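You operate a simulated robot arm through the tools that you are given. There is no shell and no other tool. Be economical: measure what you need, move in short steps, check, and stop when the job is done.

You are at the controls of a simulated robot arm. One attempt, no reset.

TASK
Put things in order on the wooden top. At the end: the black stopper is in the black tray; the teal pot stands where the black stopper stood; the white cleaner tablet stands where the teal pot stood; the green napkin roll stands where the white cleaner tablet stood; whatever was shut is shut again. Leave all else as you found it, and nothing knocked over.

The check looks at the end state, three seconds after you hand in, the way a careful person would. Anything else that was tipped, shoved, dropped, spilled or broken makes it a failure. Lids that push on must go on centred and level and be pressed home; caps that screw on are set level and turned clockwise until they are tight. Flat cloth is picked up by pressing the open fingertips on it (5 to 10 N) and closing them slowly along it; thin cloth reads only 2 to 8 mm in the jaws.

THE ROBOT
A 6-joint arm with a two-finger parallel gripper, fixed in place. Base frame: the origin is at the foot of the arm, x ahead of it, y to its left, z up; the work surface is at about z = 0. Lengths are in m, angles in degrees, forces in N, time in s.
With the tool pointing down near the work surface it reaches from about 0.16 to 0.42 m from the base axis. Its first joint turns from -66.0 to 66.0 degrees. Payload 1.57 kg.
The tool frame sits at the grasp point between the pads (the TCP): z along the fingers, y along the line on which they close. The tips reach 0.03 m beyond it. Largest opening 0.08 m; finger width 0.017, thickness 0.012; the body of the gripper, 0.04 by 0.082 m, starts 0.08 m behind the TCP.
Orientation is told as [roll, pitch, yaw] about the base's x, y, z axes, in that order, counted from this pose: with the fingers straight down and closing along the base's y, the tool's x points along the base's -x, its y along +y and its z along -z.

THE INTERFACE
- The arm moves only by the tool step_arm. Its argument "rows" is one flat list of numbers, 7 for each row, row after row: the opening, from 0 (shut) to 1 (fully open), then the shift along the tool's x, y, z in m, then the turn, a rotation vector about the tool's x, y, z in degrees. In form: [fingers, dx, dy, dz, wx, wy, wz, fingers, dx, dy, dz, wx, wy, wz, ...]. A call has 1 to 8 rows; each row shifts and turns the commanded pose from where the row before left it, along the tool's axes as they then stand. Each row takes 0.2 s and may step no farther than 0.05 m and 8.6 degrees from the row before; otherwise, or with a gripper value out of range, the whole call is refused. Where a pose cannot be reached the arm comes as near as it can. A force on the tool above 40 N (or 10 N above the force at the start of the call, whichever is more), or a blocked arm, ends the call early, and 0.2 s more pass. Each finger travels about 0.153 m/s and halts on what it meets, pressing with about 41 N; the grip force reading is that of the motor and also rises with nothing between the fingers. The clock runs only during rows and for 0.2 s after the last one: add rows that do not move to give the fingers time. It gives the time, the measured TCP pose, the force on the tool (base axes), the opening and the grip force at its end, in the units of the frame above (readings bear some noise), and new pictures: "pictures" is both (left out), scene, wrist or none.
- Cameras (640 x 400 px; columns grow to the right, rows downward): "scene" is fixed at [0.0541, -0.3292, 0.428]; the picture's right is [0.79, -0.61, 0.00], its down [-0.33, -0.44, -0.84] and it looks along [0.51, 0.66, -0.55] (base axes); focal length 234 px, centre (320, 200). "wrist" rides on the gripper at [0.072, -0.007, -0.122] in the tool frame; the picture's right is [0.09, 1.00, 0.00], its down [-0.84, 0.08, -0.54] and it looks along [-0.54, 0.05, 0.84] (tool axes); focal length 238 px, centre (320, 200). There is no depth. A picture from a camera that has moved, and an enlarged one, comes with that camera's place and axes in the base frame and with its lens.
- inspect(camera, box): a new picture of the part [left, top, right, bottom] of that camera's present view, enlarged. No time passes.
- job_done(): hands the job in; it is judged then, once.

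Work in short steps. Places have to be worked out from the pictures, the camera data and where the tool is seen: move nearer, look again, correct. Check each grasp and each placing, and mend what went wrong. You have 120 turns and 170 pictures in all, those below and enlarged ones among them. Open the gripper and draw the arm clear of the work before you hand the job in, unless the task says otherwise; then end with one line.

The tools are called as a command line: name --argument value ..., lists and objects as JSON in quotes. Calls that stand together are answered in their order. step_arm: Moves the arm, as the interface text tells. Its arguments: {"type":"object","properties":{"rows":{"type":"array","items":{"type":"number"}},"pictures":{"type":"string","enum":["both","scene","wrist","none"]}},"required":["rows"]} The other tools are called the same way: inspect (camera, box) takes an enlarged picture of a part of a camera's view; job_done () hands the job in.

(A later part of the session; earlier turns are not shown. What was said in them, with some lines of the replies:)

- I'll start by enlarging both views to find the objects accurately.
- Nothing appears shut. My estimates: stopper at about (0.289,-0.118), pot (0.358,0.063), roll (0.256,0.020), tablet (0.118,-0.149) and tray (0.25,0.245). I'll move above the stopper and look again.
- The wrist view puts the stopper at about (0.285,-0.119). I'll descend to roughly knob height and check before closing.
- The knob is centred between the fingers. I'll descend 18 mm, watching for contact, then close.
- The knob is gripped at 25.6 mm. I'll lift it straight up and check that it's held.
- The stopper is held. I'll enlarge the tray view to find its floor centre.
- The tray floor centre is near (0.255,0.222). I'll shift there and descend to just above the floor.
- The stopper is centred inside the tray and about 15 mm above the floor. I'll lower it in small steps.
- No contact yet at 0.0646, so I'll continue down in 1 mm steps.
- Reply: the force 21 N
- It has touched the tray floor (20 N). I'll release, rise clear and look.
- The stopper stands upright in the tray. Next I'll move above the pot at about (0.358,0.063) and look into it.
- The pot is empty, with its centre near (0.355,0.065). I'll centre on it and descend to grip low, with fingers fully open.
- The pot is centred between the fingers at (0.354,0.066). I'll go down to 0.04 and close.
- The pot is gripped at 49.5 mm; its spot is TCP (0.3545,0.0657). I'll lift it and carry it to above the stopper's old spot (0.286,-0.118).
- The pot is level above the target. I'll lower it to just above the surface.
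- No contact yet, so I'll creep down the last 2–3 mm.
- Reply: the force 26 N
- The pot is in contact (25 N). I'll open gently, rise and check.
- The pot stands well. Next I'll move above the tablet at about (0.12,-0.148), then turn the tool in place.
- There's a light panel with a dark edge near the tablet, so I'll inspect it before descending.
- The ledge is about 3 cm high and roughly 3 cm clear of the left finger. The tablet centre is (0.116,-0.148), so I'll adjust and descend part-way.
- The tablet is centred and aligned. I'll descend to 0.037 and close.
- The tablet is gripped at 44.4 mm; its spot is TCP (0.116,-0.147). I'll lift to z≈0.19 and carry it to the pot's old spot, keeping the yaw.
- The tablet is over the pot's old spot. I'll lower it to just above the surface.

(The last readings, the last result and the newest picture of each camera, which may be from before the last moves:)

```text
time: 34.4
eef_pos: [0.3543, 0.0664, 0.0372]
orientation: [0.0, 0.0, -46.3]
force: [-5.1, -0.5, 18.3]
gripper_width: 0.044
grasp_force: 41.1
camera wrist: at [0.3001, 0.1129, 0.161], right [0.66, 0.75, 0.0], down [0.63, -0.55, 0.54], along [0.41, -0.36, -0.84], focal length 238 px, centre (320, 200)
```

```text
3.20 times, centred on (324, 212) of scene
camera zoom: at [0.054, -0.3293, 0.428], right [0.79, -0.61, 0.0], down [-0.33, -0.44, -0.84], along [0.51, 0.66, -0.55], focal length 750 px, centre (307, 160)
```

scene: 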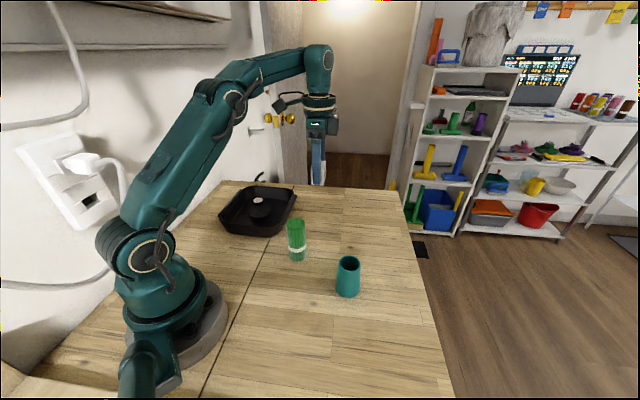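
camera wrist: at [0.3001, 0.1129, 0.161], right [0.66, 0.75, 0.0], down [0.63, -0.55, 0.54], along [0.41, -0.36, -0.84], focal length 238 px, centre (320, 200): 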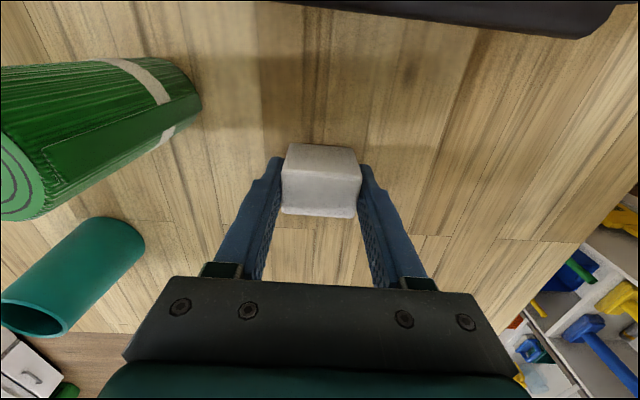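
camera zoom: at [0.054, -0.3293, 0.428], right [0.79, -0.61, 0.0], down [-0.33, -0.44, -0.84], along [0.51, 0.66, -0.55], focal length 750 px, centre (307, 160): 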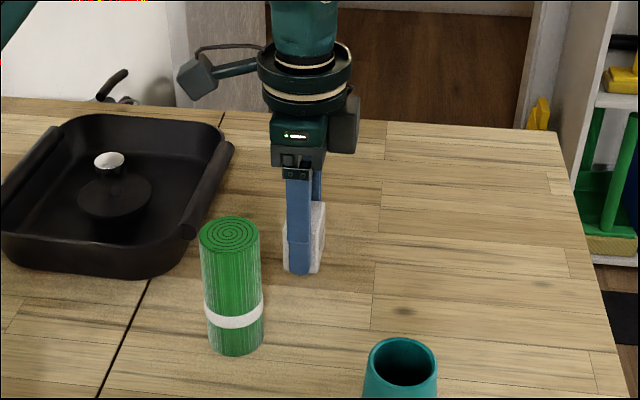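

The tablet is in contact (18 N). I'll release, rise high and look.

step_arm --rows '[0.45, 0, 0, -0.0005, 0, 0, 0, 0.7, 0, 0, 0, 0, 0, 0, 0.9, 0, 0, 0, 0, 0, 0, 0.9, 0, 0, 0, 0, 0, 0, 0.9, 0, 0, -0.045, 0, 0, 0, 0.9, 0, 0, -0.045, 0, 0, 0, 0.9, 0, 0, -0.048, 0, 0, 0, 0.9, 0, 0, 0, 0, 0, 0]' --pictures "both"

inspect --camera "scene" --box '[260, 180, 388, 300]'

```text
time: 36.2
eef_pos: [0.356, 0.065, 0.1735]
orientation: [0.0, 0.0, -46.3]
force: [0.2, -0.6, -0.6]
gripper_width: 0.0721
grasp_force: 0.0
camera wrist: at [0.3002, 0.1123, 0.2979], right [0.66, 0.75, 0.0], down [0.63, -0.55, 0.54], along [0.41, -0.36, -0.84], focal length 238 px, centre (320, 200)
```

scene: 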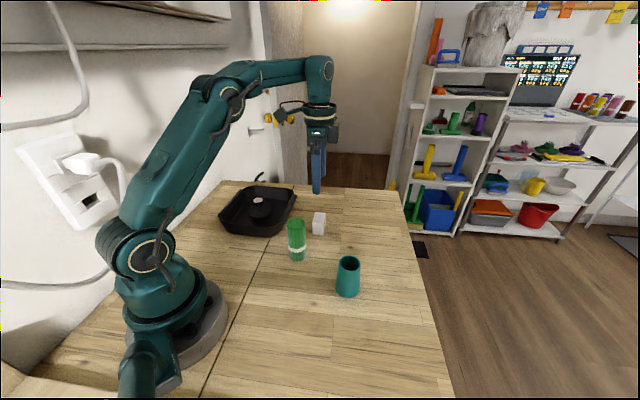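
wrist: 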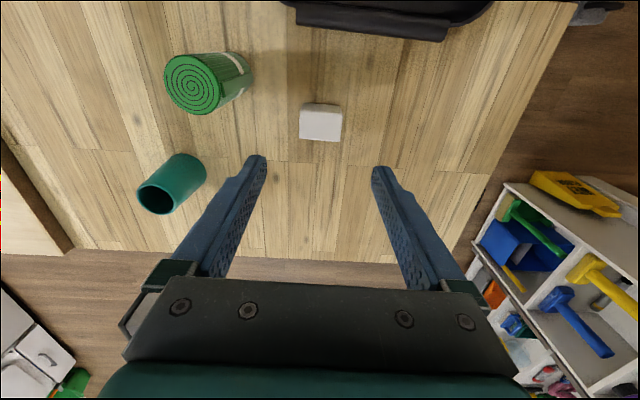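

```text
3.33 times, centred on (324, 240) of scene
camera zoom: at [0.0541, -0.3292, 0.428], right [0.79, -0.61, 0.0], down [-0.33, -0.44, -0.84], along [0.51, 0.66, -0.55], focal length 782 px, centre (307, 67)
```

zoom: 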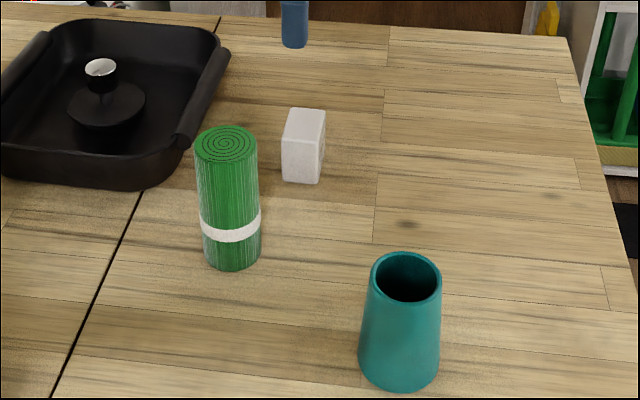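

The tablet stands at the pot's old spot. Now I'll move above the roll near (0.255,0.023).

step_arm --rows '[1, 0.0131, -0.034, 0, 0, 0, 0, 1, 0.0131, -0.034, 0, 0, 0, 0, 1, 0.0131, -0.034, 0, 0, 0, 0, 1, 0, 0, 0, 0, 0, 0]' --pictures "wrist"

inspect --camera "wrist" --box '[200, 60, 440, 210]'

```text
time: 37.2
eef_pos: [0.253, 0.0237, 0.1738]
orientation: [0.1, -0.1, -46.4]
force: [0.0, 0.5, 0.1]
gripper_width: 0.08
grasp_force: 0.1
camera wrist: at [0.1985, 0.0701, 0.2982], right [0.66, 0.75, 0.0], down [0.63, -0.55, 0.54], along [0.41, -0.36, -0.84], focal length 238 px, centre (320, 200)
```

wrist: 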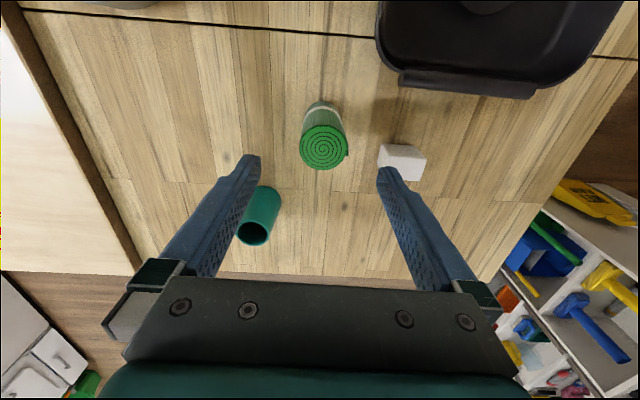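

```text
2.67 times, centred on (320, 135) of wrist
camera zoom: at [0.1985, 0.0701, 0.2982], right [0.66, 0.75, 0.0], down [0.63, -0.55, 0.54], along [0.41, -0.36, -0.84], focal length 636 px, centre (320, 373)
```

zoom: 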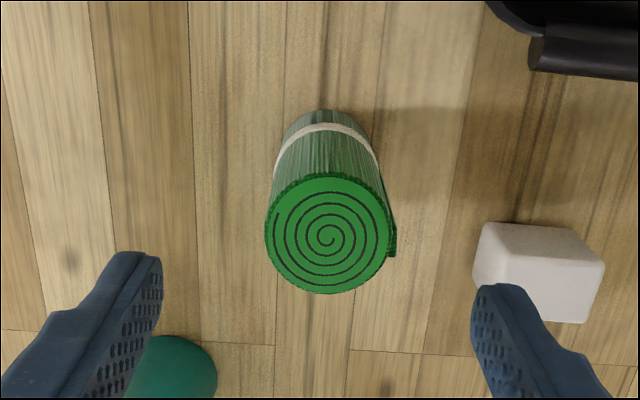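

The roll centre is (0.2553,0.0235) and the tablet is clear of the right finger. I'll descend around the roll to z≈0.06.

step_arm --rows '[1, -0.0016, 0.0016, 0, 0, 0, 0, 1, 0, 0, 0.035, 0, 0, 0, 1, 0, 0, 0.035, 0, 0, 0, 1, 0, 0, 0, 0, 0, 0]' --pictures "wrist"

step_arm --rows '[1, 0, 0, 0.03, 0, 0, 0, 1, 0, 0, 0.014, 0, 0, 0, 1, 0, 0, 0, 0, 0, 0]' --pictures "both"

```text
time: 38.2
eef_pos: [0.2561, 0.0235, 0.1039]
orientation: [0.0, -0.1, -46.4]
force: [0.7, 0.3, 0.4]
gripper_width: 0.08
grasp_force: 0.1
camera wrist: at [0.2017, 0.0709, 0.2279], right [0.66, 0.75, 0.0], down [0.63, -0.55, 0.54], along [0.41, -0.36, -0.84], focal length 238 px, centre (320, 200)
```

wrist: 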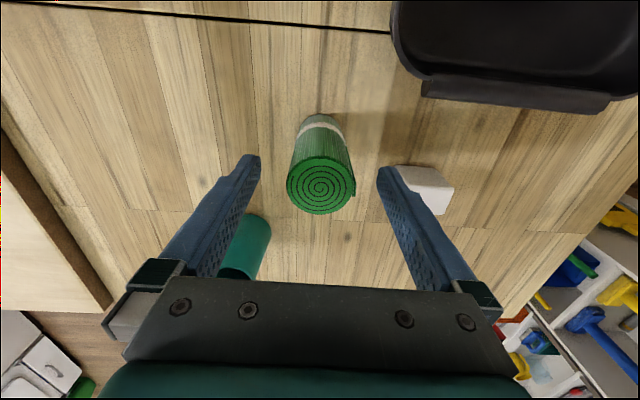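

```text
time: 39.0
eef_pos: [0.2564, 0.024, 0.0603]
orientation: [0.0, 0.1, -46.3]
force: [0.2, 0.1, -0.6]
gripper_width: 0.0801
grasp_force: 0.1
camera wrist: at [0.2017, 0.0711, 0.185], right [0.66, 0.75, 0.0], down [0.63, -0.55, 0.54], along [0.41, -0.36, -0.84], focal length 238 px, centre (320, 200)
```

scene: 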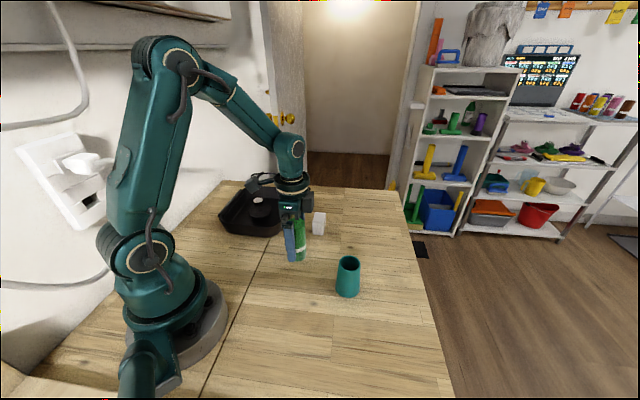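
wrist: 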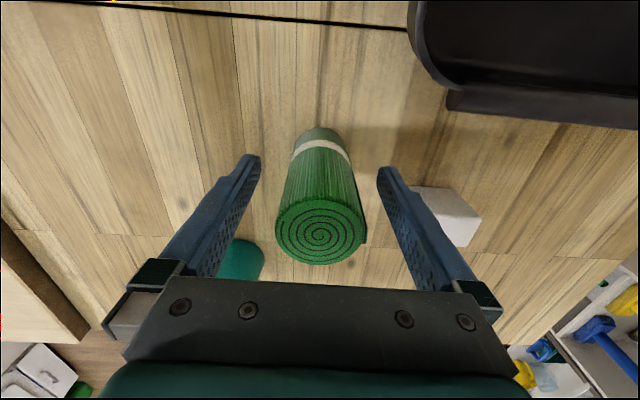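

The roll is centred between the fingers. I'll close in stages.

step_arm --rows '[0.8, 0, 0, 0, 0, 0, 0, 0.65, 0, 0, 0, 0, 0, 0, 0.55, 0, 0, 0, 0, 0, 0, 0.45, 0, 0, 0, 0, 0, 0, 0.42, 0, 0, 0, 0, 0, 0]' --pictures "wrist"

```text
time: 40.2
eef_pos: [0.2565, 0.0236, 0.062]
orientation: [0.0, 0.0, -46.3]
force: [-0.5, -0.6, -0.3]
gripper_width: 0.0408
grasp_force: 41.1
camera wrist: at [0.2017, 0.0711, 0.1852], right [0.66, 0.75, 0.0], down [0.63, -0.55, 0.54], along [0.41, -0.36, -0.84], focal length 238 px, centre (320, 200)
```

wrist: 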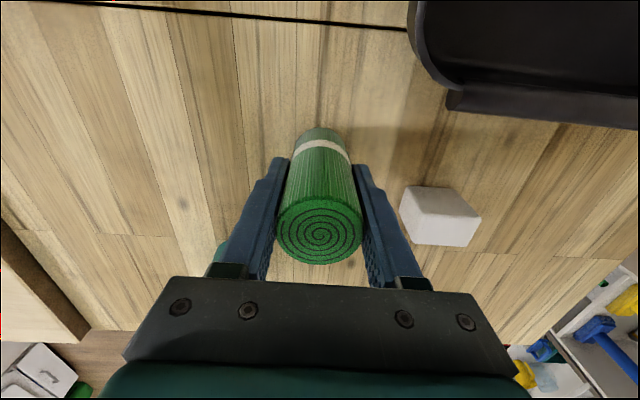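

The roll is gripped (40.8 mm). I'll lift it and carry it to above the tablet's old spot (0.116,-0.147).

step_arm --rows '[0.42, 0, 0, -0.02, 0, 0, 0, 0.42, 0, 0, -0.045, 0, 0, 0, 0.42, 0, 0, -0.045, 0, 0, 0, 0.42, 0, 0, 0, 0, 0, 0]' --pictures "scene"

step_arm --rows '[0.42, -0.0054, -0.0438, 0, 0, 0, 0, 0.42, -0.0054, -0.0438, 0, 0, 0, 0, 0.42, -0.0054, -0.0438, 0, 0, 0, 0, 0.42, -0.0054, -0.0438, 0, 0, 0, 0, 0.42, -0.0054, -0.0438, 0, 0, 0, 0, 0.42, 0, 0, 0, 0, 0, 0]' --pictures "both"

```text
time: 41.2
eef_pos: [0.2569, 0.0227, 0.1716]
orientation: [0.0, 0.0, -46.4]
force: [0.5, 1.3, -0.7]
gripper_width: 0.0407
grasp_force: 40.8
```

scene: 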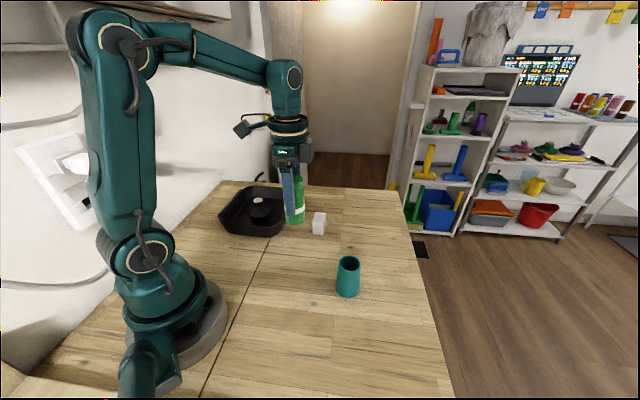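

```text
time: 42.6
eef_pos: [0.1158, -0.1458, 0.1704]
orientation: [0.0, 0.1, -46.4]
force: [-1.0, 0.6, -1.6]
gripper_width: 0.0409
grasp_force: 40.4
camera wrist: at [0.0608, -0.0994, 0.295], right [0.66, 0.75, 0.0], down [0.63, -0.55, 0.54], along [0.41, -0.36, -0.84], focal length 238 px, centre (320, 200)
```

scene: 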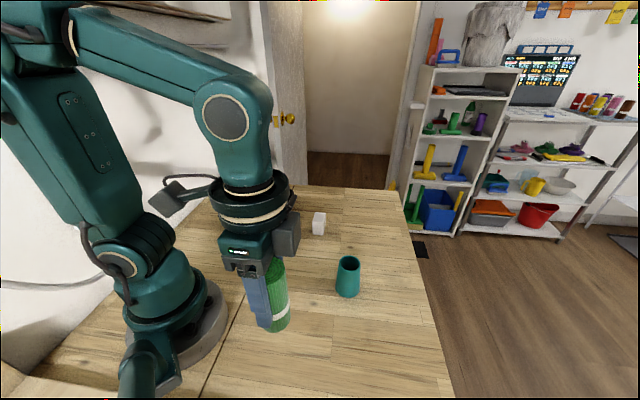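
wrist: 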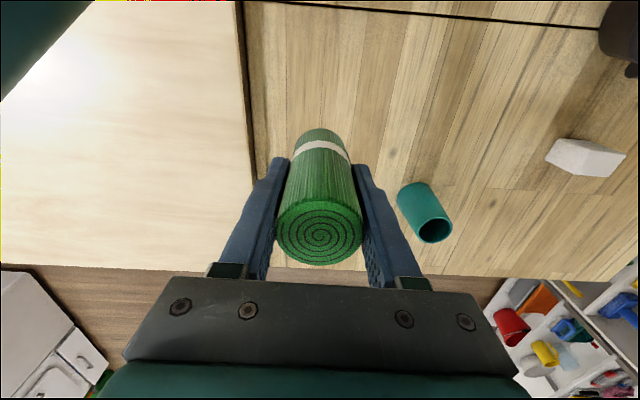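

The roll is level and above the target. I'll lower it to just above the surface, then creep down.

step_arm --rows '[0.42, -0.001, -0.0003, 0.04, 0, 0, 0, 0.42, 0, 0, 0.04, 0, 0, 0, 0.42, 0, 0, 0.02, 0, 0, 0, 0.42, 0, 0, 0.006, 0, 0, 0, 0.42, 0, 0, 0, 0, 0, 0]' --pictures "none"

step_arm --rows '[0.42, 0, 0, 0.001, 0, 0, 0, 0.42, 0, 0, 0.001, 0, 0, 0]' --pictures "none"

```text
time: 43.8
eef_pos: [0.1167, -0.1472, 0.0645]
orientation: [0.0, 0.0, -46.4]
force: [0.2, -0.2, -2.0]
gripper_width: 0.0405
grasp_force: 41.3
```

```text
time: 44.4
eef_pos: [0.1171, -0.148, 0.0633]
orientation: [0.0, 0.0, -46.4]
force: [0.2, 0.5, -0.5]
gripper_width: 0.0409
grasp_force: 41.0
```

step_arm --rows '[0.42, 0, 0, 0.0008, 0, 0, 0, 0.42, 0, 0, 0.0008, 0, 0, 0]' --pictures "none"

```text
time: 45.0
eef_pos: [0.1166, -0.1486, 0.0623]
orientation: [-0.1, -0.1, -46.3]
force: [-2.1, 2.2, 15.1]
gripper_width: 0.0408
grasp_force: 40.9
```

The roll is in contact (15 N). I'll open gently, pause and look before rising.

step_arm --rows '[0.48, 0, 0, 0, 0, 0, 0, 0.55, 0, 0, 0, 0, 0, 0, 0.8, 0, 0, 0, 0, 0, 0, 0.95, 0, 0, 0, 0, 0, 0, 0.95, 0, 0, 0, 0, 0, 0]' --pictures "both"

```text
time: 46.2
eef_pos: [0.1169, -0.1491, 0.0606]
orientation: [0.0, 0.0, -46.4]
force: [-0.4, -0.2, 1.4]
gripper_width: 0.076
grasp_force: 0.0
camera wrist: at [0.062, -0.1008, 0.185], right [0.66, 0.75, 0.0], down [0.63, -0.55, 0.54], along [0.41, -0.36, -0.84], focal length 238 px, centre (320, 200)
```

scene: 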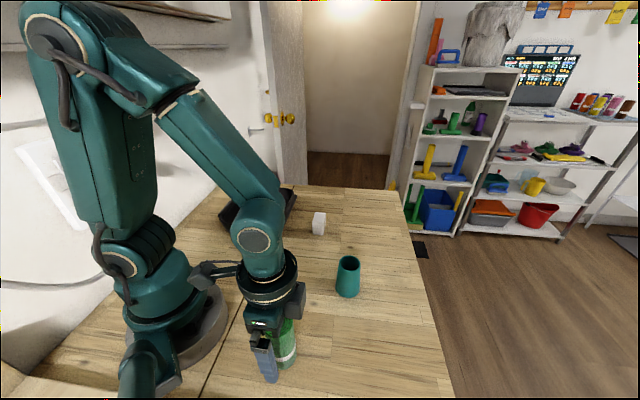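
wrist: 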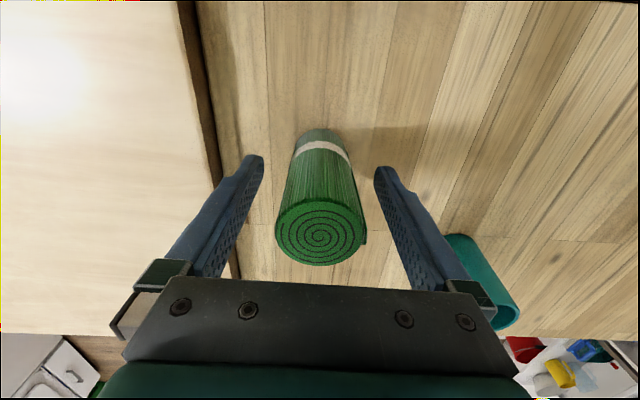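

The roll stands free between the open fingers. I'll rise straight up well above it, then move the arm away to get a clear view.

step_arm --rows '[0.95, 0, 0, -0.03, 0, 0, 0, 0.95, 0, 0, -0.045, 0, 0, 0, 0.95, 0, 0, -0.045, 0, 0, 0, 0.95, 0, 0, -0.045, 0, 0, 0, 0.95, 0, 0, 0, 0, 0, 0]' --pictures "wrist"

step_arm --rows '[0.95, 0, 0.045, -0.01, 0, 0, 0, 0.95, 0, 0.045, -0.01, 0, 0, 0, 0.95, 0, 0.045, -0.01, 0, 0, 0, 0.95, 0, 0.04, 0, 0, 0, 0, 0.95, 0.03, 0, 0, 0, 0, 0, 0.95, 0.03, 0, 0, 0, 0, 0, 0.95, 0, 0, 0, 0, 0, 0]' --pictures "both"

inspect --camera "scene" --box '[200, 170, 440, 390]'

```text
time: 47.4
eef_pos: [0.1162, -0.1469, 0.2271]
orientation: [0.0, 0.0, -46.4]
force: [-0.1, 0.2, 0.4]
gripper_width: 0.0759
grasp_force: 0.0
camera wrist: at [0.0615, -0.1005, 0.3505], right [0.66, 0.75, 0.0], down [0.63, -0.55, 0.54], along [0.41, -0.36, -0.84], focal length 238 px, centre (320, 200)
```

wrist: 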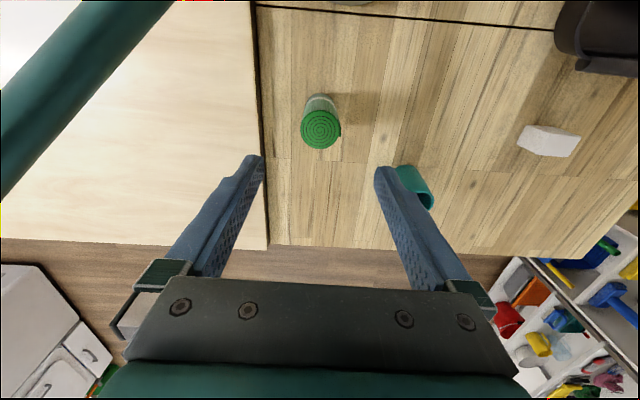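

```text
time: 49.0
eef_pos: [0.2017, 0.016, 0.2556]
orientation: [0.0, 0.1, -46.4]
force: [-0.3, 0.1, 0.2]
gripper_width: 0.0761
grasp_force: 0.1
camera wrist: at [0.1472, 0.0632, 0.3793], right [0.66, 0.75, 0.0], down [0.63, -0.55, 0.54], along [0.41, -0.36, -0.84], focal length 238 px, centre (320, 200)
```

scene: 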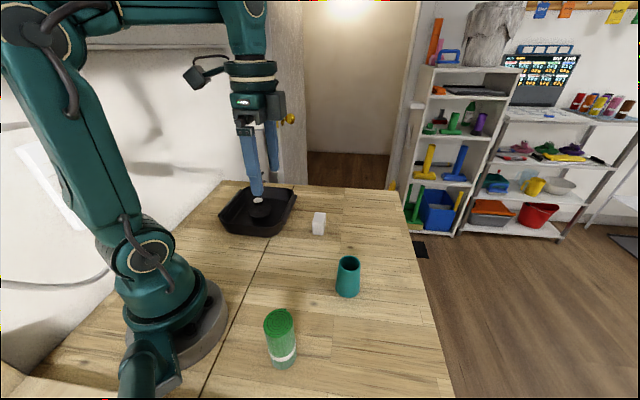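
wrist: 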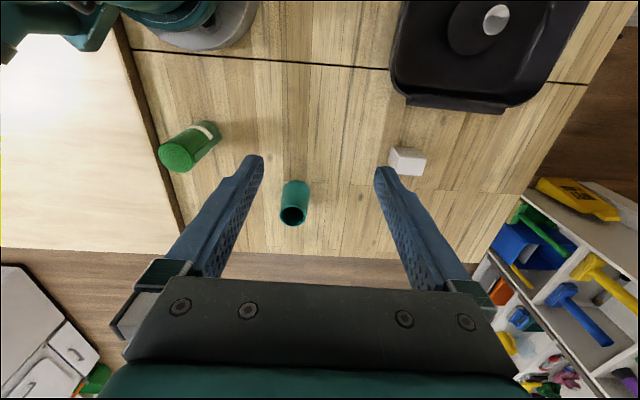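

```text
1.82 times, centred on (320, 280) of scene
camera zoom: at [0.0541, -0.3292, 0.428], right [0.79, -0.61, 0.0], down [-0.33, -0.44, -0.84], along [0.51, 0.66, -0.55], focal length 426 px, centre (320, 54)
```

zoom: 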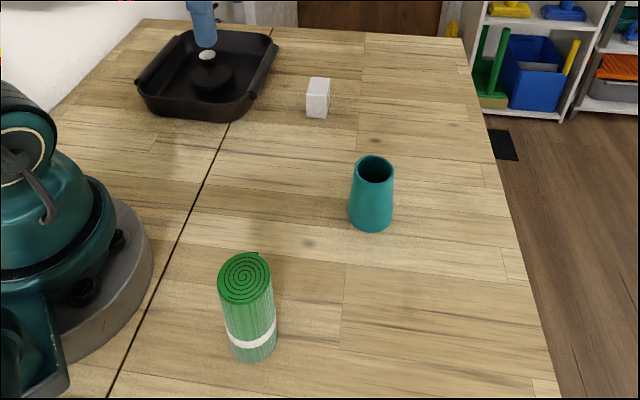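

All four objects stand upright in their target places, nothing was shut to begin with, and the arm is clear with the gripper open. I'm handing in.

job_done

```text
The job is handed in.
```

The stopper is in the black tray, and the pot, tablet and roll each stand upright on their new spots to within a few millimetres; nothing was shut at the start, so nothing needed closing.
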